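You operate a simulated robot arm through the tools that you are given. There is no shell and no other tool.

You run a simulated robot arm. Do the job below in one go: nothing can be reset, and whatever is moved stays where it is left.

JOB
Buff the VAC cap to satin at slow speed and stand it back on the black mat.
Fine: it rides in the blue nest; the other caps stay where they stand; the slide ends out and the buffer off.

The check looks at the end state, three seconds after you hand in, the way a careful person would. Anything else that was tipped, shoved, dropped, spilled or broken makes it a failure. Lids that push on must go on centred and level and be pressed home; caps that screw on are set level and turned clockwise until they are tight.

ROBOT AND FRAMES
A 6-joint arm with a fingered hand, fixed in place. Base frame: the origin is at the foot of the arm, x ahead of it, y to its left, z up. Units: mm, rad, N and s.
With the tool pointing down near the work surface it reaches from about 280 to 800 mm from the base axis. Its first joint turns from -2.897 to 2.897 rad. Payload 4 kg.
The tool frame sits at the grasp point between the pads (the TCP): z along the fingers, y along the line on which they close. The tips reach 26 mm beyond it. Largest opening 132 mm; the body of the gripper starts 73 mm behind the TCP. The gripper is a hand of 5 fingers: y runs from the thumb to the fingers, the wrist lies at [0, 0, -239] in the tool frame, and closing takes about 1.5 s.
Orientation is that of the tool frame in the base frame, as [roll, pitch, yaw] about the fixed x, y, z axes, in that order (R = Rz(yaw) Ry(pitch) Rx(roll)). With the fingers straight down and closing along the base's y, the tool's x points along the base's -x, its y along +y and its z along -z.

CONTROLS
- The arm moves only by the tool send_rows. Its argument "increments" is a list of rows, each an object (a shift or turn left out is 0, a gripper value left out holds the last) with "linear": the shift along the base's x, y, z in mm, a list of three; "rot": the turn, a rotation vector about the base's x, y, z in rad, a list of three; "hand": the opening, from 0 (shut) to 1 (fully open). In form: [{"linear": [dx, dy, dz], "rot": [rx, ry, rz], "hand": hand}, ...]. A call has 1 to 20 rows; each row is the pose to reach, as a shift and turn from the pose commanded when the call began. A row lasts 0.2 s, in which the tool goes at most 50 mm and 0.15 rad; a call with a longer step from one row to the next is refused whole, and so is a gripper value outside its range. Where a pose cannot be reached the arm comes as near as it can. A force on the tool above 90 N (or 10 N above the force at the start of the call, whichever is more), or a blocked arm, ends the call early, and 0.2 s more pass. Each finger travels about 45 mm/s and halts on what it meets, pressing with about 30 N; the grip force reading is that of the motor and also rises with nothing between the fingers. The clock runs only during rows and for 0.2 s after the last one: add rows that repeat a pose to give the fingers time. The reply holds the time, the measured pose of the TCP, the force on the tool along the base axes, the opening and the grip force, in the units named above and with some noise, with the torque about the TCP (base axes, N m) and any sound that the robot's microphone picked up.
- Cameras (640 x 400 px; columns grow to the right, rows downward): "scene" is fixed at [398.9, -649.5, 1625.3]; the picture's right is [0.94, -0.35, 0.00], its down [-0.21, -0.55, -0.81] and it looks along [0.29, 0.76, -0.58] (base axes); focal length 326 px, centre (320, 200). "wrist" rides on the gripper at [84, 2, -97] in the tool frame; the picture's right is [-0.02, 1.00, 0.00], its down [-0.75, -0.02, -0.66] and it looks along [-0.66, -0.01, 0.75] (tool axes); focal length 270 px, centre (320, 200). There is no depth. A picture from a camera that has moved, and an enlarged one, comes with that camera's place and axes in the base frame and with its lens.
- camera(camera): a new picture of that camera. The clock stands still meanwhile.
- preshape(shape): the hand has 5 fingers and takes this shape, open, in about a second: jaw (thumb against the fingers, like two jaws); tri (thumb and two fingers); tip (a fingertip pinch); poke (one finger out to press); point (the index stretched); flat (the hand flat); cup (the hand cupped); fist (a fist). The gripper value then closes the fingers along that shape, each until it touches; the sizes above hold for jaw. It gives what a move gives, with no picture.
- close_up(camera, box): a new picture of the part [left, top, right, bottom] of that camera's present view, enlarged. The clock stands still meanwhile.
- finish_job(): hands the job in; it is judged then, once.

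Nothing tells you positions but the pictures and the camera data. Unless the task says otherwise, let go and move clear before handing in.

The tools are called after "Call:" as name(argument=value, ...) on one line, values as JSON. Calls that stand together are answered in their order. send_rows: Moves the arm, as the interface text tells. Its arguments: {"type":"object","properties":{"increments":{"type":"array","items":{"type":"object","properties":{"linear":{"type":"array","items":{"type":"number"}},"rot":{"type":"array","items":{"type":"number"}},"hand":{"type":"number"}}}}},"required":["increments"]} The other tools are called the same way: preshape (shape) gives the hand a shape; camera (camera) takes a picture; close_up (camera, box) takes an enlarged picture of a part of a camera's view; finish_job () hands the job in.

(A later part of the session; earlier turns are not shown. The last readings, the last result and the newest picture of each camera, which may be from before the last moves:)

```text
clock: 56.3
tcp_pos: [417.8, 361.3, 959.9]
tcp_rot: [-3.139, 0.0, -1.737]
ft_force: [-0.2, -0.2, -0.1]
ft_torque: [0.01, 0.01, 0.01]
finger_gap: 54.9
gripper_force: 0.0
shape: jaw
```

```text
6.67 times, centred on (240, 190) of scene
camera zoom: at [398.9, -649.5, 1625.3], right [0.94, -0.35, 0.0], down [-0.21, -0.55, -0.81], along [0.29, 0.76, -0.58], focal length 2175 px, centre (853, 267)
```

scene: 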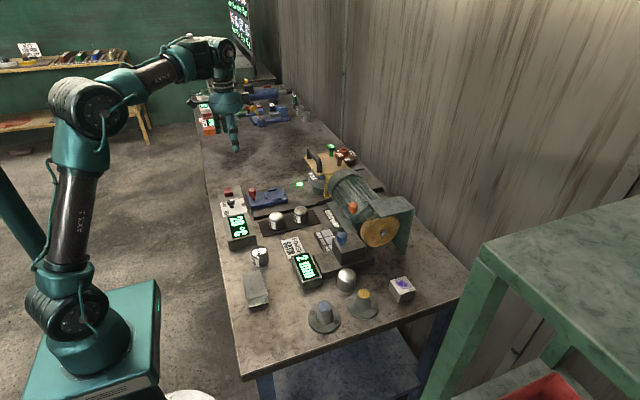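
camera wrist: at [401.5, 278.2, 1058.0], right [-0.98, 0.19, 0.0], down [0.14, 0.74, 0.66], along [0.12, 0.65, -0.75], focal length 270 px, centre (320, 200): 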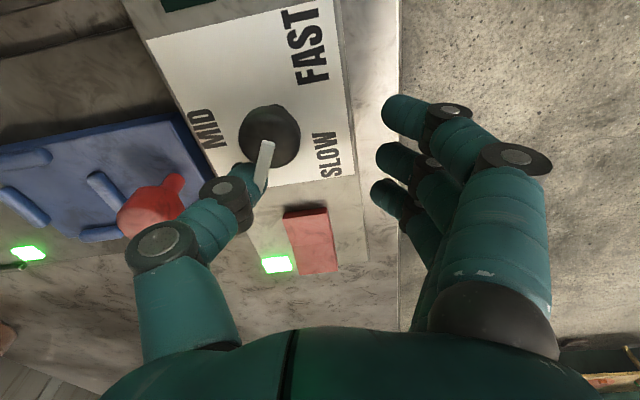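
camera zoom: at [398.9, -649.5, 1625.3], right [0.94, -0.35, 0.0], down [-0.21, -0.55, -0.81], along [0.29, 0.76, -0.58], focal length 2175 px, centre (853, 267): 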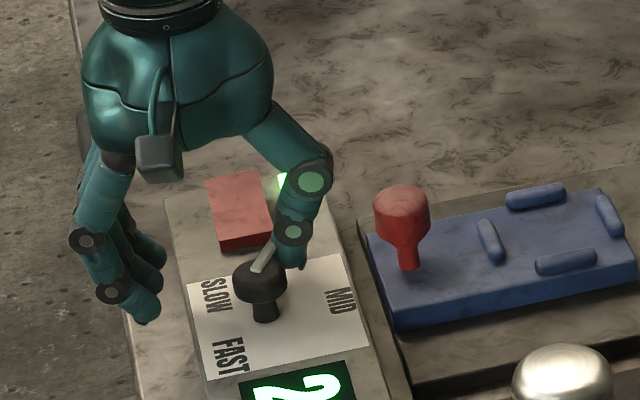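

The pointer hasn't moved yet and the thumb is about to meet it. Continuing the swing.

Call:
send_rows(increments=[{"linear": [-2.1, -1.4, 0], "rot": [0, 0, 0.075]}, {"linear": [-4.02, -2.77, 0], "rot": [0, 0, 0.15]}, {"linear": [-5.9, -4.4, 0], "rot": [0, 0, 0.225]}, {"linear": [-7.58, -6.12, 0], "rot": [0, 0, 0.3]}, {"linear": [-7.58, -6.12, 0], "rot": [0, 0, 0.3]}])

Call:
camera(camera="wrist")

Call:
close_up(camera="scene", box=[210, 160, 270, 220])

```text
clock: 57.5
tcp_pos: [408.5, 357.4, 960.5]
tcp_rot: [-3.138, -0.003, -1.441]
ft_force: [0.0, 0.0, -0.3]
ft_torque: [0.01, 0.0, 0.02]
finger_gap: 55.0
gripper_force: 0.1
shape: jaw
```

```text
taken
camera wrist: at [419.2, 271.2, 1058.5], right [-0.99, -0.11, 0.0], down [-0.09, 0.75, 0.66], along [-0.07, 0.65, -0.75], focal length 270 px, centre (320, 200)
```

wrist: 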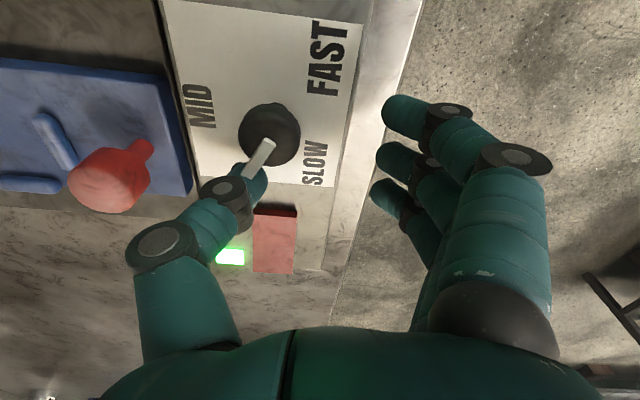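

```text
6.67 times, centred on (240, 190) of scene
camera zoom: at [398.9, -649.5, 1625.3], right [0.94, -0.35, 0.0], down [-0.21, -0.55, -0.81], along [0.29, 0.76, -0.58], focal length 2175 px, centre (853, 267)
```

zoom: 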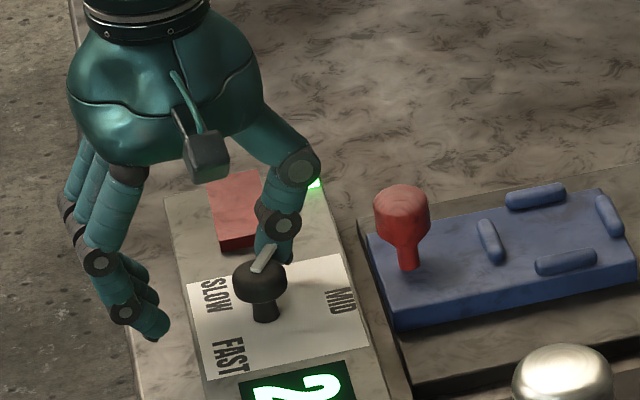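

The thumb passes the pointer with no force, so the white pointer seems to be only a marking and only the head can be turned. I'll lift, re-centre over the knob, and grip again to turn on from 60°.

Call:
send_rows(increments=[{"linear": [0, 0, 20]}, {"linear": [0, 0, 45]}, {"linear": [4, -4, 50], "rot": [0, 0, -0.14]}, {"linear": [8, -8, 50], "rot": [0, 0, -0.28]}, {"linear": [12, -12, 50], "rot": [0, 0, -0.42]}, {"linear": [16, -16, 50], "rot": [0, 0, -0.56]}, {"linear": [20, -20, 50], "rot": [0, 0, -0.7]}, {"linear": [24, -22, 50], "rot": [0, 0, -0.84]}, {"linear": [24, -22, 50], "rot": [0, 0, -0.98]}, {"linear": [24, -22, 50], "rot": [0, 0, -1.12]}, {"linear": [24, -22, 50], "rot": [0, 0, -1.26]}, {"linear": [24, -22, 50], "rot": [0, 0, -1.4]}, {"linear": [24, -22, 50], "rot": [0, 0, -1.4]}])

Call:
camera(camera="wrist")

Call:
close_up(camera="wrist", box=[240, 60, 400, 200])

```text
clock: 60.3
tcp_pos: [433.7, 334.3, 1011.1]
tcp_rot: [-3.138, -0.003, -2.842]
ft_force: [0.3, 0.8, -0.3]
ft_torque: [-0.01, -0.01, -0.03]
finger_gap: 54.8
gripper_force: 0.0
shape: jaw
```

```text
taken
camera wrist: at [352.8, 310.4, 1108.7], right [-0.28, 0.96, 0.0], down [0.72, 0.21, 0.66], along [0.63, 0.18, -0.75], focal length 270 px, centre (320, 200)
```

wrist: 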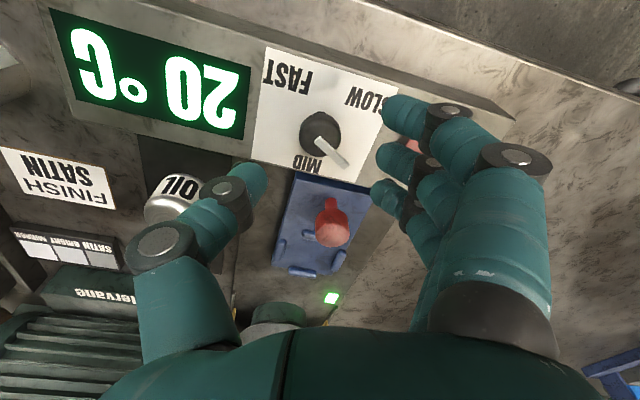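

```text
2.86 times, centred on (320, 130) of wrist
camera zoom: at [352.8, 310.4, 1108.7], right [-0.28, 0.96, 0.0], down [0.72, 0.21, 0.66], along [0.63, 0.18, -0.75], focal length 772 px, centre (320, 400)
```

zoom: 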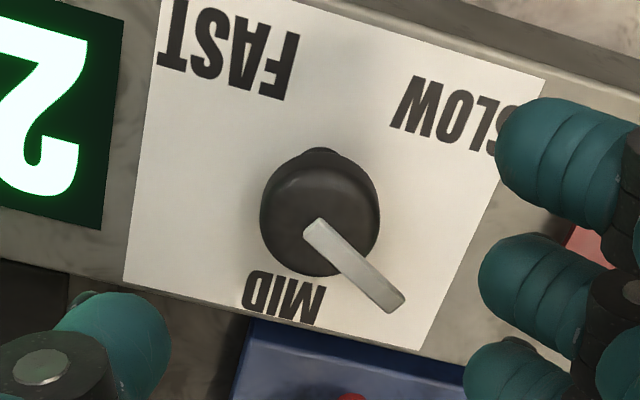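

Knob and hand are aligned. I'll descend and grip the head again, squarely, then try turning on.

Call:
send_rows(increments=[{"linear": [0.5, -0.5, -15]}, {"linear": [0.5, -0.5, -30]}, {"linear": [0.5, -0.5, -45]}, {"linear": [0.5, -0.5, -56]}, {"linear": [0.5, -0.5, -56], "hand": 0.25}, {"linear": [0.5, -0.5, -56], "hand": 0.12}, {"linear": [0.5, -0.5, -56], "hand": 0.05}, {"linear": [0.5, -0.5, -56], "hand": 0.05}, {"linear": [0.5, -0.5, -56], "hand": 0.05}, {"linear": [0.5, -0.5, -56], "hand": 0.05}])

Call:
close_up(camera="wrist", box=[220, 80, 420, 260])

Call:
close_up(camera="scene", box=[210, 160, 270, 220])

```text
clock: 62.5
tcp_pos: [433.9, 333.1, 954.2]
tcp_rot: [-3.136, -0.004, -2.842]
ft_force: [3.5, -11.6, -8.1]
ft_torque: [-0.14, 0.01, -0.02]
finger_gap: 8.4
gripper_force: 29.9
shape: jaw
```

```text
2.22 times, centred on (320, 170) of wrist
camera zoom: at [353.4, 308.5, 1052.0], right [-0.28, 0.96, 0.0], down [0.72, 0.21, 0.66], along [0.63, 0.18, -0.75], focal length 601 px, centre (320, 267)
```

zoom: 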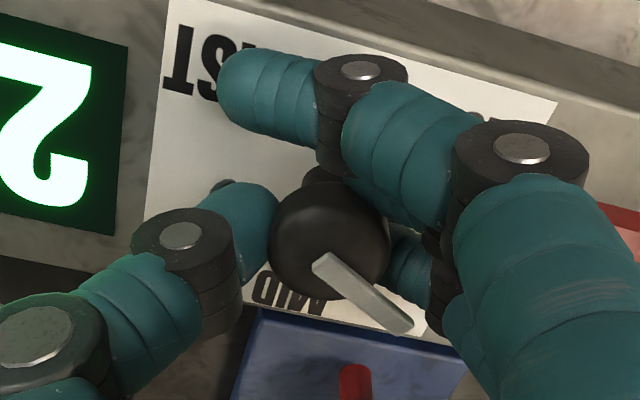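

```text
6.67 times, centred on (240, 190) of scene
camera zoom: at [398.9, -649.5, 1625.3], right [0.94, -0.35, 0.0], down [-0.21, -0.55, -0.81], along [0.29, 0.76, -0.58], focal length 2175 px, centre (853, 267)
```

zoom: 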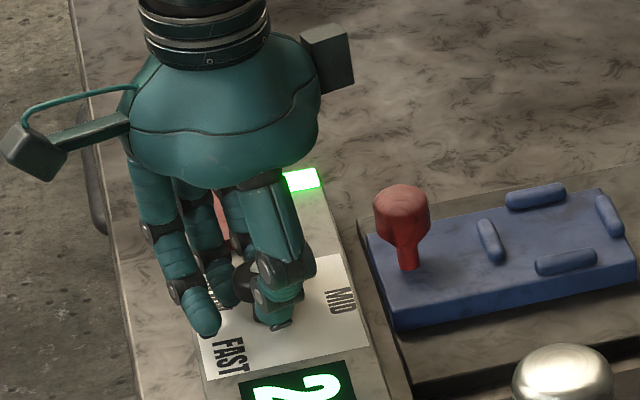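

Gripped at 30 N. Turning counter-clockwise 0.45 rad and checking the pointer against the panel.

Call:
send_rows(increments=[{"rot": [0, 0, 0.1]}, {"rot": [0, 0, 0.2]}, {"rot": [0, 0, 0.3]}, {"rot": [0, 0, 0.4]}, {"rot": [0, 0, 0.45]}, {"rot": [0, 0, 0.45]}])

Call:
close_up(camera="wrist", box=[220, 80, 420, 260])

```text
clock: 63.9
tcp_pos: [433.6, 332.6, 955.3]
tcp_rot: [-3.138, -0.004, -2.391]
ft_force: [-5.0, -31.6, -20.4]
ft_torque: [-0.49, -0.01, -0.53]
finger_gap: 6.9
gripper_force: 29.8
shape: jaw
```

```text
2.22 times, centred on (320, 170) of wrist
camera zoom: at [371.4, 274.8, 1052.1], right [-0.67, 0.74, 0.0], down [0.56, 0.51, 0.66], along [0.49, 0.44, -0.76], focal length 601 px, centre (320, 267)
```

zoom: 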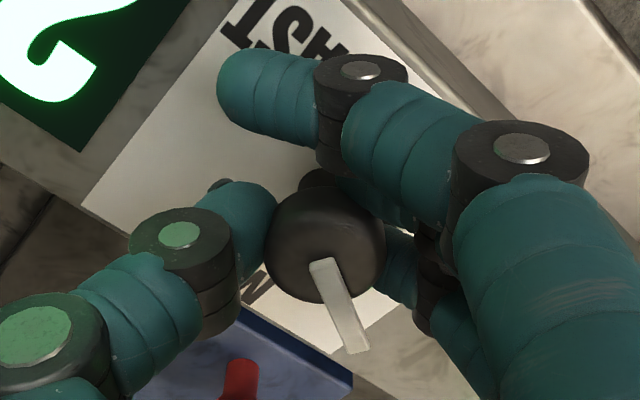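

The knob is firmly stopped at +60° counter-clockwise. I'll turn it clockwise to learn the full range: if it stops at −60° too, then +60° is the SLOW end.

Call:
send_rows(increments=[{"rot": [0, 0, -0.14]}, {"rot": [0, 0, -0.28]}, {"rot": [0, 0, -0.42]}, {"rot": [0, 0, -0.56]}, {"rot": [0, 0, -0.7]}, {"rot": [0, 0, -0.84]}, {"rot": [0, 0, -0.98]}, {"rot": [0, 0, -1.12]}, {"rot": [0, 0, -1.26]}, {"rot": [0, 0, -1.4]}, {"rot": [0, 0, -1.5]}, {"rot": [0, 0, -1.5]}])

Call:
close_up(camera="wrist", box=[220, 80, 420, 260])

Call:
close_up(camera="scene", box=[210, 160, 270, 220])

```text
clock: 66.5
tcp_pos: [433.0, 334.8, 954.5]
tcp_rot: [-3.139, -0.002, 2.394]
ft_force: [-33.0, 13.3, -21.6]
ft_torque: [0.18, 0.53, 0.01]
finger_gap: 6.4
gripper_force: 29.9
shape: jaw
```

```text
2.22 times, centred on (320, 170) of wrist
camera zoom: at [372.6, 392.6, 1052.1], right [0.69, 0.72, 0.0], down [0.54, -0.52, 0.66], along [0.47, -0.46, -0.75], focal length 601 px, centre (320, 267)
```

zoom: 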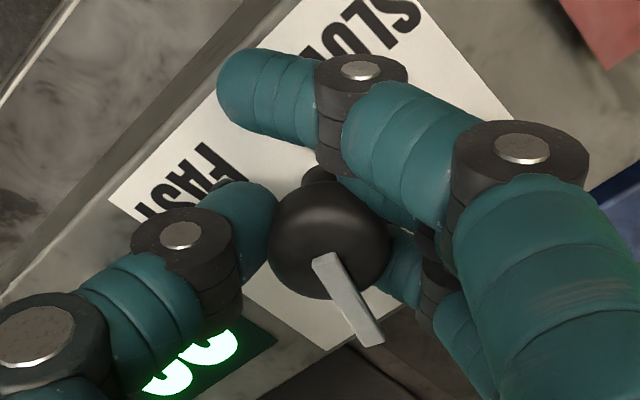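

```text
6.67 times, centred on (240, 190) of scene
camera zoom: at [398.9, -649.5, 1625.3], right [0.94, -0.35, 0.0], down [-0.21, -0.55, -0.81], along [0.29, 0.76, -0.58], focal length 2175 px, centre (853, 267)
```

zoom: 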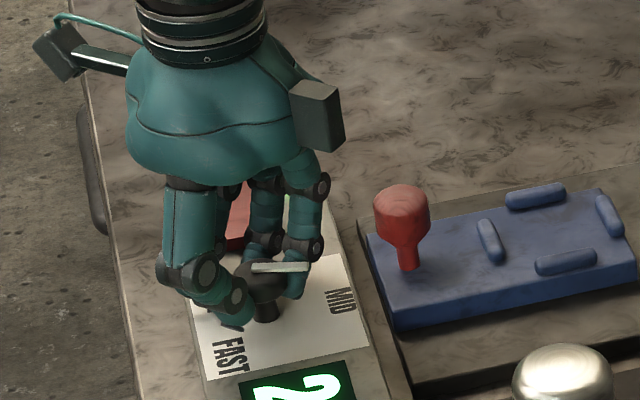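

It followed clockwise to about −19°. Continuing clockwise to find the other stop.

Call:
send_rows(increments=[{"linear": [0, 0, 0], "rot": [0, 0, -0.14]}, {"rot": [0, 0, -0.28]}, {"rot": [0, 0, -0.42]}, {"rot": [0, 0, -0.56]}, {"rot": [0, 0, -0.7]}, {"rot": [0, 0, -0.84]}, {"rot": [0, 0, -0.98]}, {"rot": [0, 0, -1.1]}, {"rot": [0, 0, -1.1]}])

Call:
close_up(camera="wrist", box=[220, 80, 420, 260])

Call:
close_up(camera="scene", box=[210, 160, 270, 220])

```text
clock: 68.5
tcp_pos: [432.7, 334.2, 955.1]
tcp_rot: [-3.138, 0.002, 1.291]
ft_force: [-17.1, 12.8, -22.4]
ft_torque: [0.2, 0.36, 0.34]
finger_gap: 6.3
gripper_force: 29.6
shape: jaw
```

```text
2.22 times, centred on (320, 170) of wrist
camera zoom: at [459.5, 413.0, 1052.1], right [0.96, -0.3, 0.0], down [-0.22, -0.72, 0.66], along [-0.2, -0.63, -0.75], focal length 601 px, centre (320, 267)
```

zoom: 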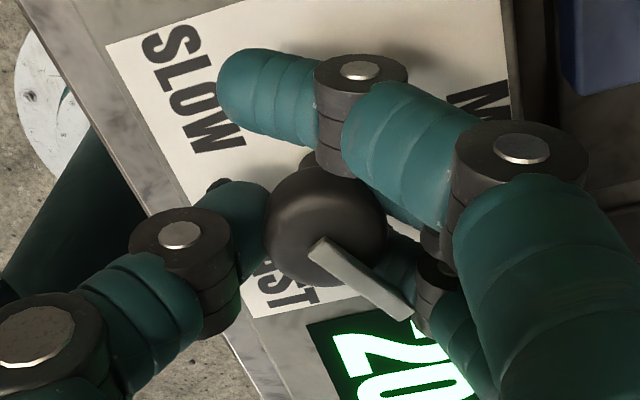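

```text
6.67 times, centred on (240, 190) of scene
camera zoom: at [398.9, -649.5, 1625.3], right [0.94, -0.35, 0.0], down [-0.21, -0.55, -0.81], along [0.29, 0.76, -0.58], focal length 2175 px, centre (853, 267)
```

zoom: 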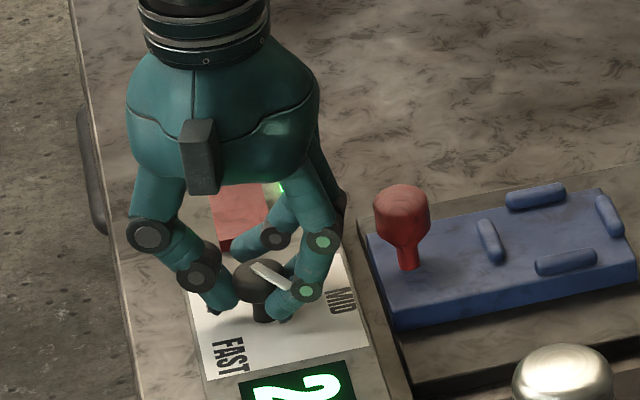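

The knob also stops at −60°, so its range is ±60°. To confirm which end is SLOW I'll watch the mop turn: the buffer is on, so I'll compare mop label positions over time.

Call:
close_up(camera="scene", box=[300, 150, 350, 195])

Call:
send_rows(increments=[{"linear": [0, 0, 0]}])

Call:
close_up(camera="scene", box=[300, 150, 350, 195])

Call:
send_rows(increments=[{"linear": [0, 0, 0]}])

Call:
close_up(camera="scene", box=[300, 150, 350, 195])

```text
8.89 times, centred on (325, 172) of scene
camera zoom: at [398.9, -649.5, 1625.3], right [0.94, -0.35, 0.0], down [-0.21, -0.55, -0.81], along [0.29, 0.76, -0.58], focal length 2900 px, centre (276, 444)
```

zoom: 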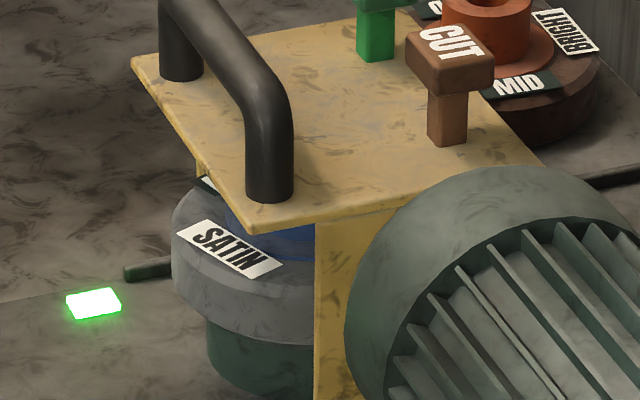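

```text
clock: 68.9
tcp_pos: [434.1, 333.1, 955.7]
tcp_rot: [-3.137, 0.001, 1.293]
ft_force: [-17.0, 8.8, -20.7]
ft_torque: [0.14, 0.32, 0.33]
finger_gap: 6.6
gripper_force: 29.8
shape: jaw
```

```text
8.89 times, centred on (325, 172) of scene
camera zoom: at [398.9, -649.5, 1625.3], right [0.94, -0.35, 0.0], down [-0.21, -0.55, -0.81], along [0.29, 0.76, -0.58], focal length 2900 px, centre (276, 444)
```

zoom: 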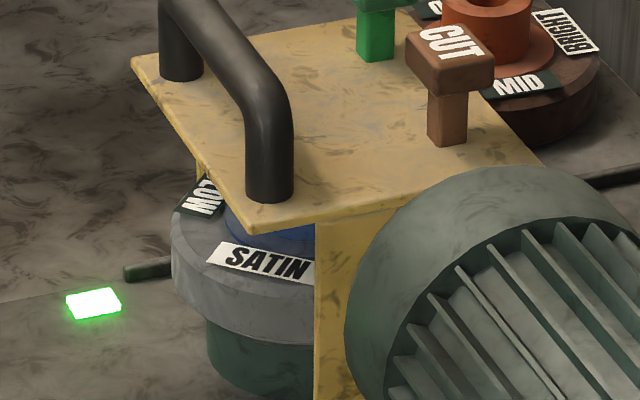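

```text
clock: 69.3
tcp_pos: [434.3, 332.7, 954.7]
tcp_rot: [-3.138, 0.0, 1.294]
ft_force: [-17.3, 6.6, -20.6]
ft_torque: [0.09, 0.35, 0.32]
finger_gap: 6.5
gripper_force: 29.5
shape: jaw
```

```text
8.89 times, centred on (325, 172) of scene
camera zoom: at [398.9, -649.5, 1625.3], right [0.94, -0.35, 0.0], down [-0.21, -0.55, -0.81], along [0.29, 0.76, -0.58], focal length 2900 px, centre (276, 444)
```

zoom: 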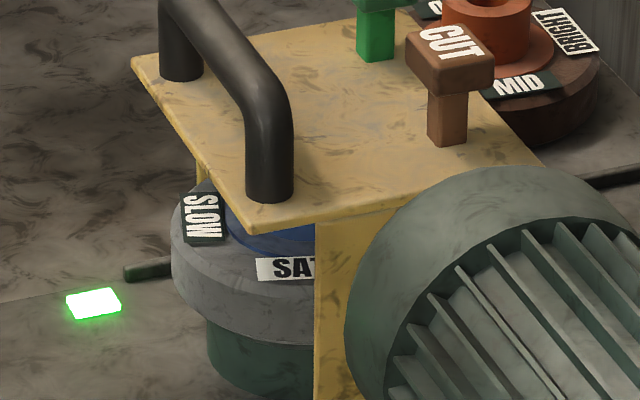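

The mop is turning slowly and visibly. Now I'll turn the knob to about 0° and then to +60°, sampling the mop motion at each.

Call:
send_rows(increments=[{"rot": [0, 0, 0.14]}, {"rot": [0, 0, 0.28]}, {"rot": [0, 0, 0.42]}, {"rot": [0, 0, 0.56]}, {"rot": [0, 0, 0.7]}, {"rot": [0, 0, 0.84]}, {"rot": [0, 0, 0.98]}, {"rot": [0, 0, 1.05]}, {"rot": [0, 0, 1.05]}, {"rot": [0, 0, 1.05]}])

Call:
close_up(camera="scene", box=[300, 150, 350, 195])

Call:
send_rows(increments=[{"linear": [0, 0, 0]}])

Call:
close_up(camera="scene", box=[300, 150, 350, 195])

Call:
send_rows(increments=[{"linear": [0, 0, 0]}])

Call:
close_up(camera="scene", box=[300, 150, 350, 195])

Call:
close_up(camera="wrist", box=[220, 80, 420, 260])

```text
clock: 71.5
tcp_pos: [434.5, 333.1, 955.0]
tcp_rot: [-3.138, 0.0, 2.342]
ft_force: [5.7, -21.7, -22.3]
ft_torque: [-0.39, -0.02, -0.04]
finger_gap: 6.2
gripper_force: 30.4
shape: jaw
```

```text
8.89 times, centred on (325, 172) of scene
camera zoom: at [398.9, -649.5, 1625.3], right [0.94, -0.35, 0.0], down [-0.21, -0.55, -0.81], along [0.29, 0.76, -0.58], focal length 2900 px, centre (276, 444)
```

zoom: 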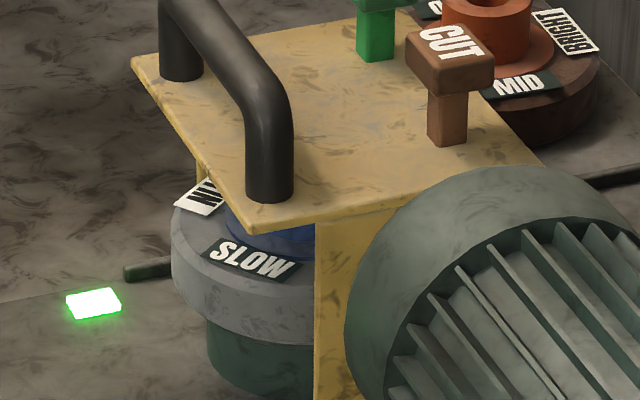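

```text
clock: 71.9
tcp_pos: [433.0, 332.3, 955.3]
tcp_rot: [-3.139, -0.001, 2.343]
ft_force: [7.0, -23.9, -21.5]
ft_torque: [-0.39, -0.05, -0.04]
finger_gap: 6.1
gripper_force: 30.0
shape: jaw
```

```text
8.89 times, centred on (325, 172) of scene
camera zoom: at [398.9, -649.5, 1625.3], right [0.94, -0.35, 0.0], down [-0.21, -0.55, -0.81], along [0.29, 0.76, -0.58], focal length 2900 px, centre (276, 444)
```

zoom: 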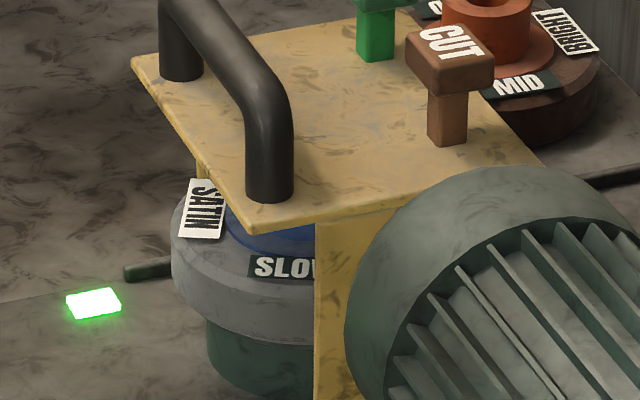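

```text
clock: 72.3
tcp_pos: [432.8, 333.0, 954.8]
tcp_rot: [-3.137, -0.002, 2.345]
ft_force: [8.3, -24.5, -21.2]
ft_torque: [-0.41, -0.06, -0.02]
finger_gap: 6.1
gripper_force: 30.4
shape: jaw
```

```text
8.89 times, centred on (325, 172) of scene
camera zoom: at [398.9, -649.5, 1625.3], right [0.94, -0.35, 0.0], down [-0.21, -0.55, -0.81], along [0.29, 0.76, -0.58], focal length 2900 px, centre (276, 444)
```

zoom: 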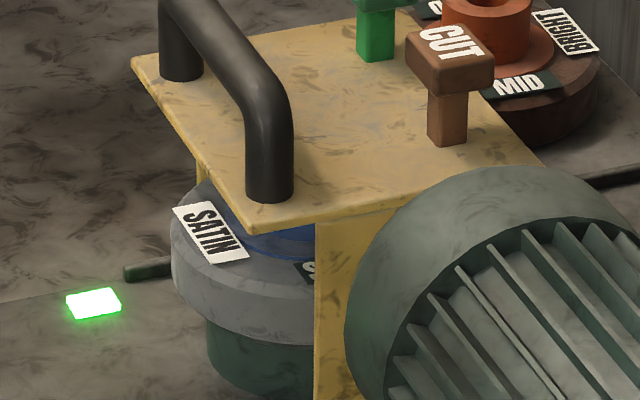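

```text
2.22 times, centred on (320, 170) of wrist
camera zoom: at [377.3, 394.1, 1052.3], right [0.73, 0.68, 0.0], down [0.52, -0.55, 0.66], along [0.45, -0.48, -0.75], focal length 601 px, centre (320, 267)
```

zoom: 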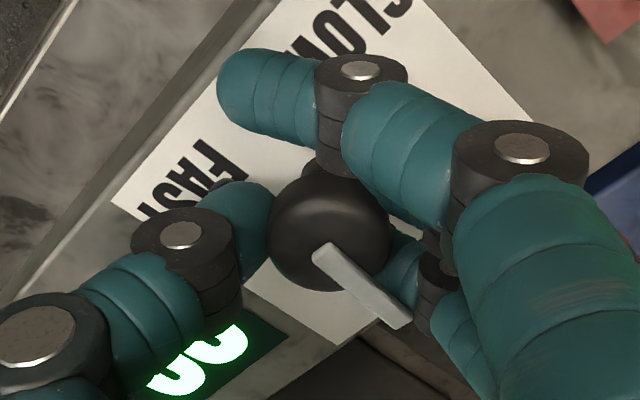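

Sampled at 0.4 s the mop looks similar at both settings, but that may be aliasing. I'll sample with a different interval to resolve the true speed at 0°.

Call:
close_up(camera="scene", box=[300, 160, 345, 195])

Call:
send_rows(increments=[{"linear": [0, 0, 0]}, {"linear": [0, 0, 0]}])

Call:
close_up(camera="scene", box=[300, 160, 345, 195])

Call:
send_rows(increments=[{"linear": [0, 0, 0]}, {"linear": [0, 0, 0]}])

Call:
close_up(camera="scene", box=[300, 160, 345, 195])

```text
11.43 times, centred on (322, 178) of scene
camera zoom: at [398.9, -649.5, 1625.3], right [0.94, -0.35, 0.0], down [-0.21, -0.55, -0.81], along [0.29, 0.76, -0.58], focal length 3729 px, centre (291, 457)
```

zoom: 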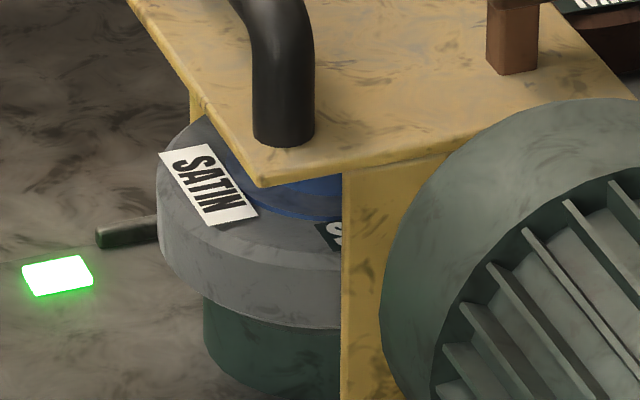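

```text
clock: 72.9
tcp_pos: [434.9, 332.8, 953.9]
tcp_rot: [-3.139, -0.002, 2.343]
ft_force: [8.8, -26.3, -20.8]
ft_torque: [-0.42, -0.06, -0.04]
finger_gap: 6.0
gripper_force: 30.3
shape: jaw
```

```text
11.43 times, centred on (322, 178) of scene
camera zoom: at [398.9, -649.5, 1625.3], right [0.94, -0.35, 0.0], down [-0.21, -0.55, -0.81], along [0.29, 0.76, -0.58], focal length 3729 px, centre (291, 457)
```

zoom: 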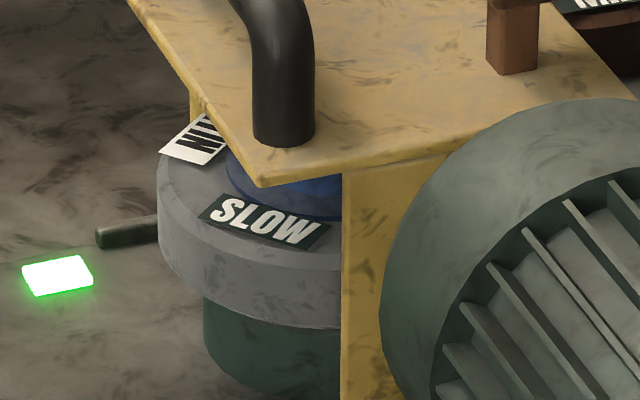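

```text
clock: 73.5
tcp_pos: [433.1, 333.4, 954.1]
tcp_rot: [-3.137, -0.003, 2.343]
ft_force: [9.3, -26.8, -22.2]
ft_torque: [-0.4, -0.07, -0.08]
finger_gap: 6.1
gripper_force: 30.1
shape: jaw
```

```text
11.43 times, centred on (322, 178) of scene
camera zoom: at [398.9, -649.5, 1625.3], right [0.94, -0.35, 0.0], down [-0.21, -0.55, -0.81], along [0.29, 0.76, -0.58], focal length 3729 px, centre (291, 457)
```

zoom: 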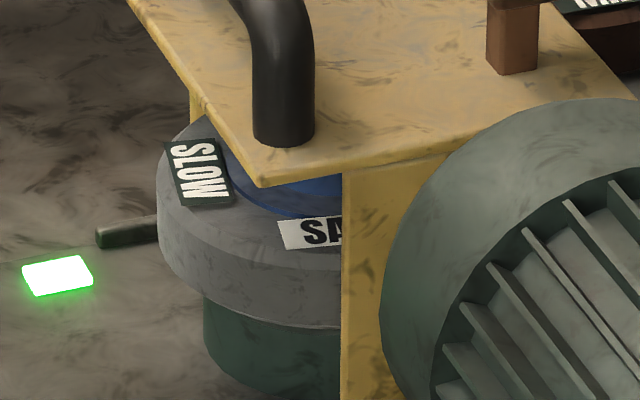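

The mop turns at roughly 6.8 rad/s here. Now I'll turn on to the +60° stop and sample the same way.

Call:
send_rows(increments=[{"rot": [0, 0, 0.14]}, {"rot": [0, 0, 0.28]}, {"rot": [0, 0, 0.42]}, {"rot": [0, 0, 0.56]}, {"rot": [0, 0, 0.7]}, {"rot": [0, 0, 0.84]}, {"rot": [0, 0, 0.98]}, {"rot": [0, 0, 1.1]}, {"rot": [0, 0, 1.2]}, {"rot": [0, 0, 1.2]}])

Call:
close_up(camera="scene", box=[300, 160, 345, 195])

Call:
send_rows(increments=[{"linear": [0, 0, 0]}])

Call:
close_up(camera="scene", box=[300, 160, 345, 195])

Call:
send_rows(increments=[{"linear": [0, 0, 0]}, {"linear": [0, 0, 0]}])

Call:
close_up(camera="scene", box=[300, 160, 345, 195])

Call:
close_up(camera="wrist", box=[220, 80, 420, 260])

```text
clock: 75.7
tcp_pos: [435.4, 333.2, 956.0]
tcp_rot: [-3.138, 0.0, -2.741]
ft_force: [33.0, -7.7, -23.2]
ft_torque: [-0.18, -0.46, -0.28]
finger_gap: 6.4
gripper_force: 29.7
shape: jaw
```

```text
11.43 times, centred on (322, 178) of scene
camera zoom: at [398.9, -649.5, 1625.3], right [0.94, -0.35, 0.0], down [-0.21, -0.55, -0.81], along [0.29, 0.76, -0.58], focal length 3729 px, centre (291, 457)
```

zoom: 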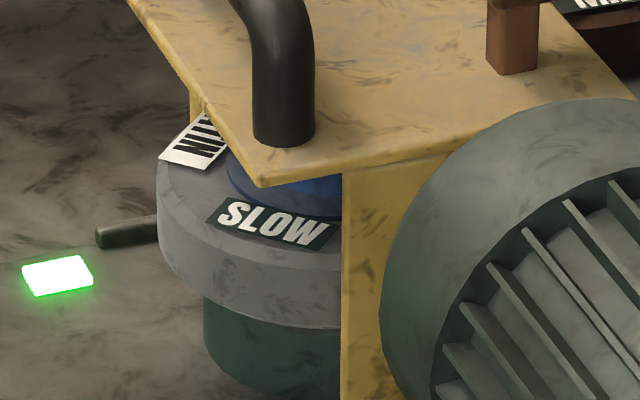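

```text
clock: 76.1
tcp_pos: [434.5, 333.6, 956.6]
tcp_rot: [-3.138, -0.001, -2.742]
ft_force: [30.9, -9.0, -21.2]
ft_torque: [-0.21, -0.44, -0.08]
finger_gap: 6.5
gripper_force: 30.2
shape: jaw
```

```text
11.43 times, centred on (322, 178) of scene
camera zoom: at [398.9, -649.5, 1625.3], right [0.94, -0.35, 0.0], down [-0.21, -0.55, -0.81], along [0.29, 0.76, -0.58], focal length 3729 px, centre (291, 457)
```

zoom: 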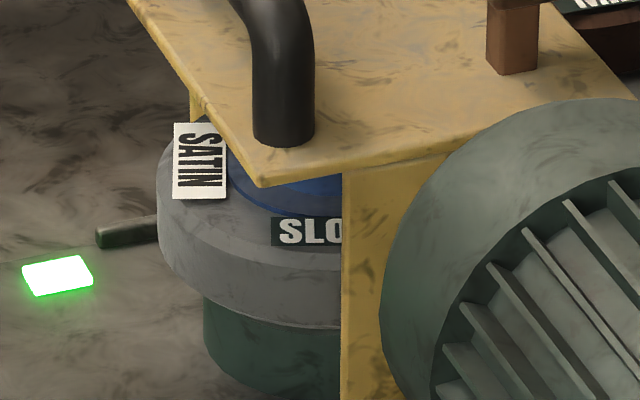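

```text
clock: 76.7
tcp_pos: [435.2, 333.6, 954.9]
tcp_rot: [-3.138, -0.002, -2.742]
ft_force: [30.1, -8.5, -19.0]
ft_torque: [-0.19, -0.45, -0.03]
finger_gap: 6.2
gripper_force: 29.7
shape: jaw
```

```text
11.43 times, centred on (322, 178) of scene
camera zoom: at [398.9, -649.5, 1625.3], right [0.94, -0.35, 0.0], down [-0.21, -0.55, -0.81], along [0.29, 0.76, -0.58], focal length 3729 px, centre (291, 457)
```

zoom: 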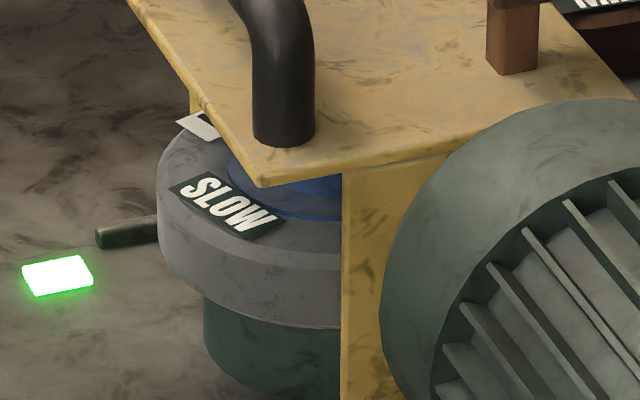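

```text
2.22 times, centred on (320, 170) of wrist
camera zoom: at [357.0, 301.4, 1052.4], right [-0.37, 0.93, 0.0], down [0.7, 0.28, 0.66], along [0.61, 0.24, -0.75], focal length 601 px, centre (320, 267)
```

zoom: 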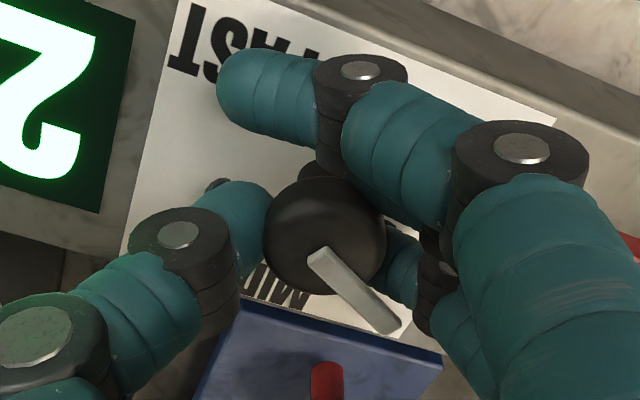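

Spin looks the same at all three angles, so speed may be latched at switch-on or not shown in the spin. I'll leave the knob at the +60° (SLOW-side) stop, then cycle the rocker off and on and compare.

Call:
send_rows(increments=[{"hand": 0.2}, {"hand": 0.35}, {"hand": 0.42}, {"hand": 0.42}, {"hand": 0.42}, {"linear": [0, 0, 20]}, {"linear": [0, 0, 45]}, {"linear": [0, 20, 55], "rot": [0, 0, -0.1]}, {"linear": [2, 50, 55], "rot": [0, 0, -0.2]}, {"linear": [4, 80, 55], "rot": [0, 0, -0.3]}, {"linear": [6, 116, 55], "rot": [0, 0, -0.4], "hand": 0.2}, {"linear": [6, 116, 55], "rot": [0, 0, -0.4], "hand": 0.0}, {"linear": [6, 116, 55], "rot": [0, 0, -0.4], "hand": 0.0}, {"linear": [6, 116, 55], "rot": [0, 0, -0.4], "hand": 0.0}, {"linear": [6, 116, 55], "rot": [0, 0, -0.4], "hand": 0.0}])

Call:
camera(camera="wrist")

Call:
close_up(camera="scene", box=[200, 150, 280, 220])

```text
clock: 79.9
tcp_pos: [439.8, 449.9, 1009.7]
tcp_rot: [-3.138, -0.003, -3.14]
ft_force: [0.1, -0.3, -0.2]
ft_torque: [-0.02, 0.01, 0.03]
finger_gap: 0.2
gripper_force: 29.5
shape: jaw
```

```text
taken
camera wrist: at [356.4, 451.0, 1107.2], right [0.02, 1.0, 0.0], down [0.75, -0.01, 0.66], along [0.66, -0.01, -0.75], focal length 270 px, centre (320, 200)
```

wrist: 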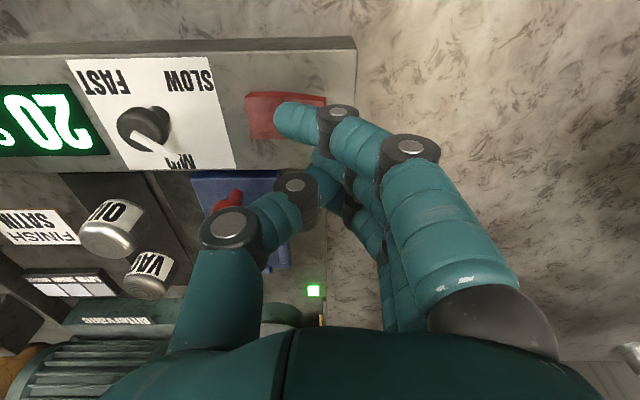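

```text
5.71 times, centred on (240, 185) of scene
camera zoom: at [398.9, -649.5, 1625.3], right [0.94, -0.35, 0.0], down [-0.21, -0.55, -0.81], along [0.29, 0.76, -0.58], focal length 1865 px, centre (777, 286)
```

zoom: 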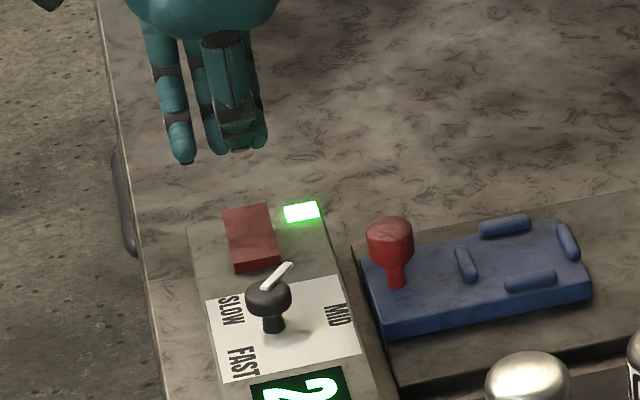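

The closed hand is over the rocker's raised +y end. Descending gently to press it (off).

Call:
send_rows(increments=[{"linear": [0, 0, -15]}, {"linear": [0, 0, -30]}, {"linear": [0, 0, -40]}, {"linear": [0, 0, -46]}, {"linear": [0, 0, -49]}, {"linear": [0, 0, -52]}, {"linear": [0, 0, -52]}])

Call:
close_up(camera="scene", box=[200, 150, 280, 220])

```text
clock: 81.5
tcp_pos: [439.0, 451.0, 958.9]
tcp_rot: [-3.139, 0.001, -3.141]
ft_force: [-2.8, 2.6, 14.8]
ft_torque: [0.13, 0.13, 0.04]
finger_gap: 0.3
gripper_force: 29.5
shape: jaw
```

```text
5.71 times, centred on (240, 185) of scene
camera zoom: at [398.9, -649.5, 1625.3], right [0.94, -0.35, 0.0], down [-0.21, -0.55, -0.81], along [0.29, 0.76, -0.58], focal length 1865 px, centre (777, 286)
```

zoom: 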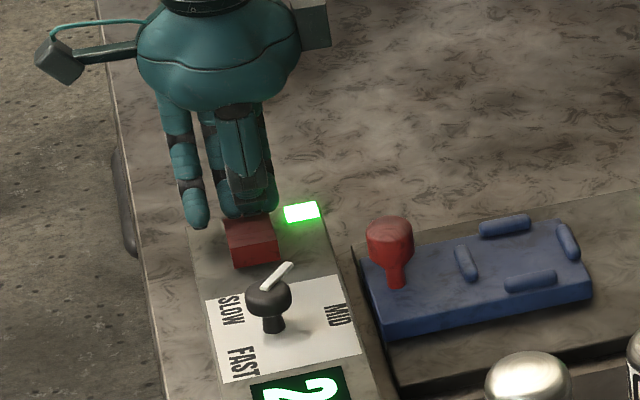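

Contact at about 15 N but the lamp is still on. Pressing a few millimetres further.

Call:
send_rows(increments=[{"linear": [0, 0, -2]}, {"linear": [0, 0, -4]}, {"linear": [0, 0, -6]}, {"linear": [0, 0, -6]}])

Call:
close_up(camera="scene", box=[200, 150, 280, 220])

```text
clock: 82.5
tcp_pos: [439.8, 451.7, 956.1]
tcp_rot: [3.135, 0.007, -3.139]
ft_force: [-14.0, 15.3, 62.5]
ft_torque: [0.45, 0.54, 0.0]
finger_gap: 0.0
gripper_force: 30.2
shape: jaw
```

```text
5.71 times, centred on (240, 185) of scene
camera zoom: at [398.9, -649.5, 1625.3], right [0.94, -0.35, 0.0], down [-0.21, -0.55, -0.81], along [0.29, 0.76, -0.58], focal length 1865 px, centre (777, 286)
```

zoom: 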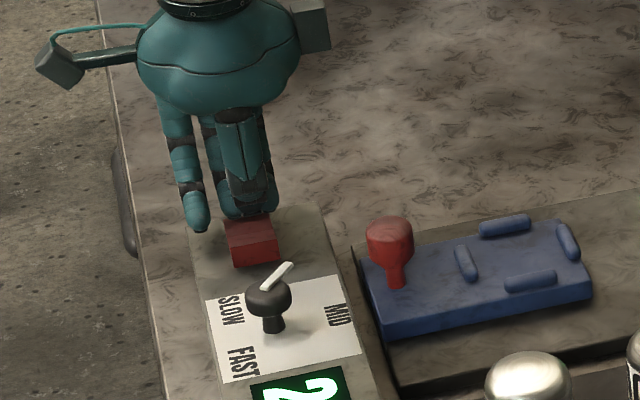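

Lamp off: the buffer is now off. I'll lift, move to the −y end and press it on again with the knob at the SLOW-side stop.

Call:
send_rows(increments=[{"linear": [0, 0, 10]}, {"linear": [0, 0, 25]}, {"linear": [0, -20, 25]}, {"linear": [0, -42, 25]}, {"linear": [0, -42, 25]}, {"linear": [0, -42, 12]}, {"linear": [0, -42, 6]}, {"linear": [0, -42, 2]}, {"linear": [0, -42, -1]}, {"linear": [0, -42, -1]}])

Call:
close_up(camera="scene", box=[200, 150, 280, 220])

```text
clock: 84.7
tcp_pos: [440.3, 409.7, 955.1]
tcp_rot: [3.136, 0.007, -3.141]
ft_force: [-4.8, 3.5, 70.7]
ft_torque: [0.15, 0.33, 0.01]
finger_gap: 0.3
gripper_force: 29.8
shape: jaw
```

```text
5.71 times, centred on (240, 185) of scene
camera zoom: at [398.9, -649.5, 1625.3], right [0.94, -0.35, 0.0], down [-0.21, -0.55, -0.81], along [0.29, 0.76, -0.58], focal length 1865 px, centre (777, 286)
```

zoom: 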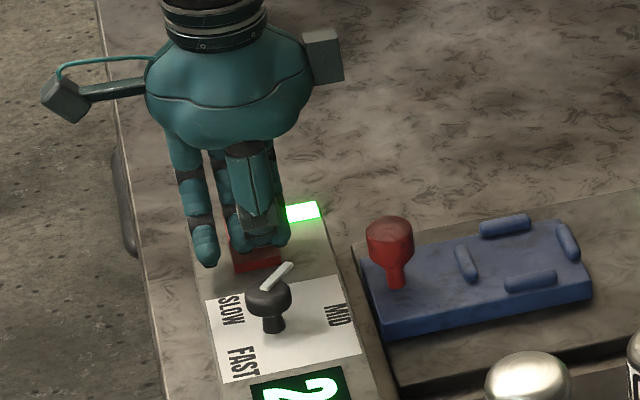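

The buffer is on again. Lifting clear and sampling the mop spin at two intervals.

Call:
send_rows(increments=[{"linear": [0, 0, 15]}, {"linear": [0, 0, 40]}, {"linear": [0, 0, 60]}, {"linear": [0, 0, 60]}])

Call:
close_up(camera="scene", box=[300, 160, 345, 195])

Call:
send_rows(increments=[{"linear": [0, 0, 0]}])

Call:
close_up(camera="scene", box=[300, 160, 345, 195])

Call:
send_rows(increments=[{"linear": [0, 0, 0]}, {"linear": [0, 0, 0]}])

Call:
close_up(camera="scene", box=[300, 160, 345, 195])

Call:
camera(camera="wrist")

```text
clock: 85.7
tcp_pos: [440.3, 408.3, 1010.4]
tcp_rot: [-3.137, -0.001, -3.139]
ft_force: [0.2, -0.1, -0.7]
ft_torque: [0.02, 0.03, -0.01]
finger_gap: 0.0
gripper_force: 30.2
shape: jaw
```

```text
11.43 times, centred on (322, 178) of scene
camera zoom: at [398.9, -649.5, 1625.3], right [0.94, -0.35, 0.0], down [-0.21, -0.55, -0.81], along [0.29, 0.76, -0.58], focal length 3729 px, centre (291, 457)
```

zoom: 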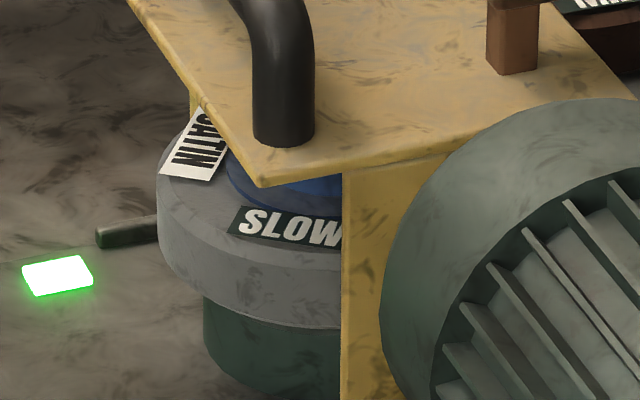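

```text
clock: 86.1
tcp_pos: [440.5, 407.9, 1010.8]
tcp_rot: [-3.138, -0.002, -3.139]
ft_force: [-0.1, -0.5, -0.7]
ft_torque: [-0.04, 0.01, -0.03]
finger_gap: 0.0
gripper_force: 29.9
shape: jaw
```

```text
11.43 times, centred on (322, 178) of scene
camera zoom: at [398.9, -649.5, 1625.3], right [0.94, -0.35, 0.0], down [-0.21, -0.55, -0.81], along [0.29, 0.76, -0.58], focal length 3729 px, centre (291, 457)
```

zoom: 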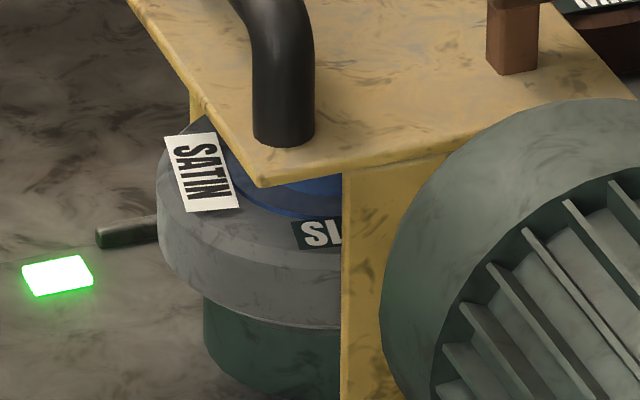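

```text
clock: 86.7
tcp_pos: [440.1, 408.6, 1010.9]
tcp_rot: [-3.14, -0.002, -3.14]
ft_force: [0.2, -0.4, 0.0]
ft_torque: [-0.01, -0.01, 0.0]
finger_gap: 0.0
gripper_force: 30.0
shape: jaw
```

```text
11.43 times, centred on (322, 178) of scene
camera zoom: at [398.9, -649.5, 1625.3], right [0.94, -0.35, 0.0], down [-0.21, -0.55, -0.81], along [0.29, 0.76, -0.58], focal length 3729 px, centre (291, 457)
```

zoom: 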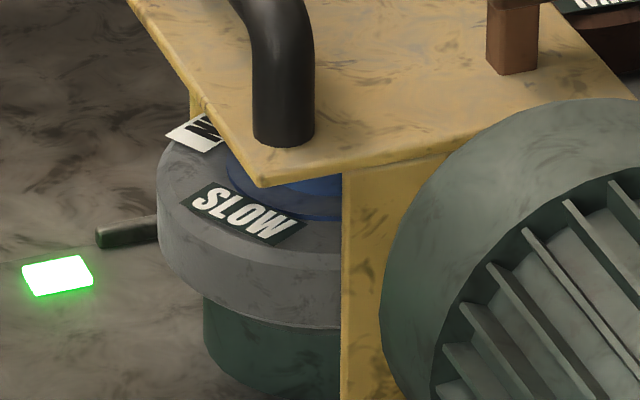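

```text
taken
camera wrist: at [356.3, 409.3, 1109.0], right [0.02, 1.0, 0.0], down [0.75, -0.01, 0.66], along [0.66, -0.01, -0.75], focal length 270 px, centre (320, 200)
```

wrist: 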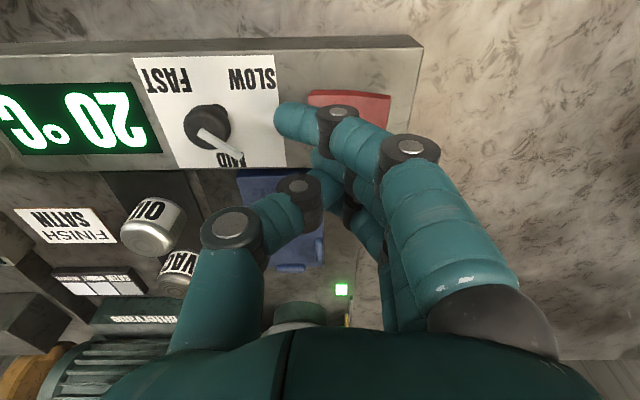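

Spin is unchanged, so the setting probably still counts as MID at ±60° and SLOW lies further round at its label. I'll try pushing the pointer itself past the hump with the thumb, this time closer in so it really bears on the pointer.

Call:
send_rows(increments=[{"linear": [-2, -8, 0], "rot": [0, 0, 0.13], "hand": 0.2}, {"linear": [-4, -16, 0], "rot": [0, 0, 0.27], "hand": 0.42}, {"linear": [-6, -24, 0], "rot": [0, 0, 0.41]}, {"linear": [-8, -32, 0], "rot": [0, 0, 0.55]}, {"linear": [-10, -40, 0], "rot": [0, 0, 0.69]}, {"linear": [-12, -46, 0], "rot": [0, 0, 0.83]}, {"linear": [-13, -50, 0], "rot": [0, 0, 0.95]}, {"linear": [-13, -50, -15], "rot": [0, 0, 0.95]}, {"linear": [-13, -50, -30], "rot": [0, 0, 0.95]}, {"linear": [-13, -50, -41], "rot": [0, 0, 0.95]}, {"linear": [-13, -50, -41], "rot": [0, 0, 0.95]}])

Call:
close_up(camera="wrist", box=[180, 60, 400, 240])

Call:
close_up(camera="scene", box=[220, 175, 260, 210])

```text
clock: 89.1
tcp_pos: [426.2, 356.7, 970.1]
tcp_rot: [-3.138, -0.001, -2.19]
ft_force: [-1.0, 0.8, -0.7]
ft_torque: [-0.01, -0.01, 0.01]
finger_gap: 54.9
gripper_force: 0.0
shape: jaw
```

```text
2.22 times, centred on (290, 150) of wrist
camera zoom: at [377.1, 288.6, 1067.6], right [-0.8, 0.6, 0.0], down [0.45, 0.61, 0.66], along [0.39, 0.53, -0.75], focal length 601 px, centre (387, 311)
```

zoom: 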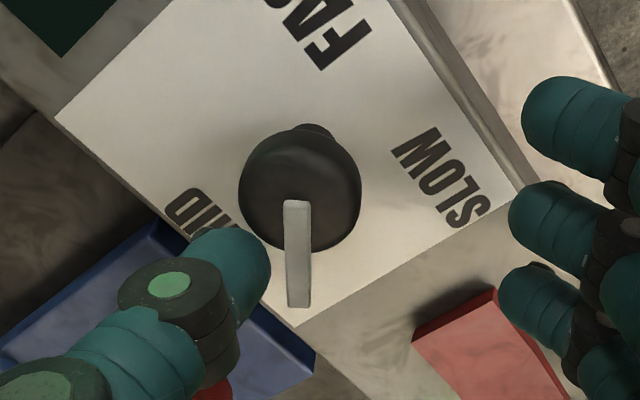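

```text
11.43 times, centred on (240, 192) of scene
camera zoom: at [398.9, -649.5, 1625.3], right [0.94, -0.35, 0.0], down [-0.21, -0.55, -0.81], along [0.29, 0.76, -0.58], focal length 3729 px, centre (1234, 286)
```

zoom: 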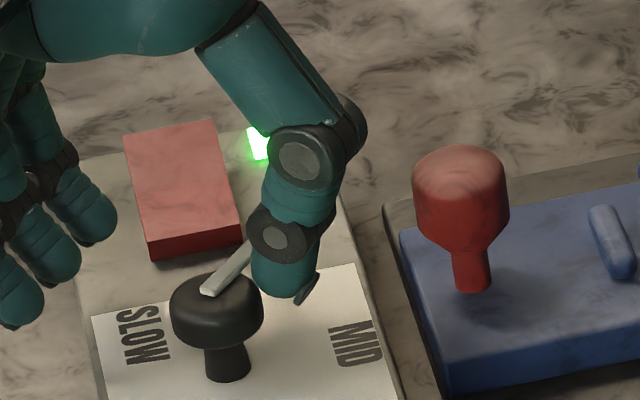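

Now the thumb is right beside the middle of the pointer. Pushing it sideways (counter-clockwise).

Call:
send_rows(increments=[{"linear": [-2.4, 1.8, 0]}, {"linear": [-4.8, 3.6, 0]}, {"linear": [-7.2, 5.4, 0]}, {"linear": [-9.6, 7.2, 0]}, {"linear": [-9.6, 7.2, 0]}])

Call:
close_up(camera="wrist", box=[180, 60, 400, 240])

Call:
close_up(camera="scene", box=[220, 175, 260, 210])

```text
clock: 90.3
tcp_pos: [416.9, 364.6, 970.4]
tcp_rot: [-3.139, -0.001, -2.189]
ft_force: [5.6, -0.8, 2.8]
ft_torque: [-0.1, -0.18, 0.15]
finger_gap: 60.4
gripper_force: 0.0
shape: jaw
```

```text
2.22 times, centred on (290, 150) of wrist
camera zoom: at [367.9, 296.0, 1067.8], right [-0.8, 0.6, 0.0], down [0.45, 0.6, 0.66], along [0.4, 0.53, -0.75], focal length 601 px, centre (387, 311)
```

zoom: 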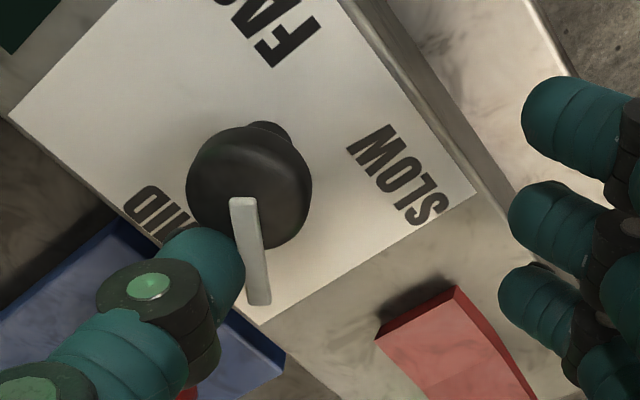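

```text
11.43 times, centred on (240, 192) of scene
camera zoom: at [398.9, -649.5, 1625.3], right [0.94, -0.35, 0.0], down [-0.21, -0.55, -0.81], along [0.29, 0.76, -0.58], focal length 3729 px, centre (1234, 286)
```

zoom: 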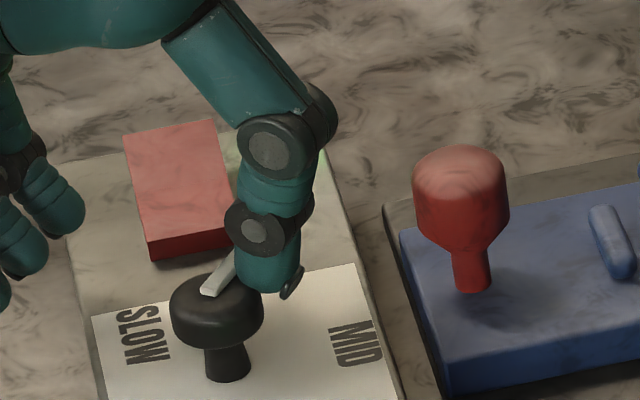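

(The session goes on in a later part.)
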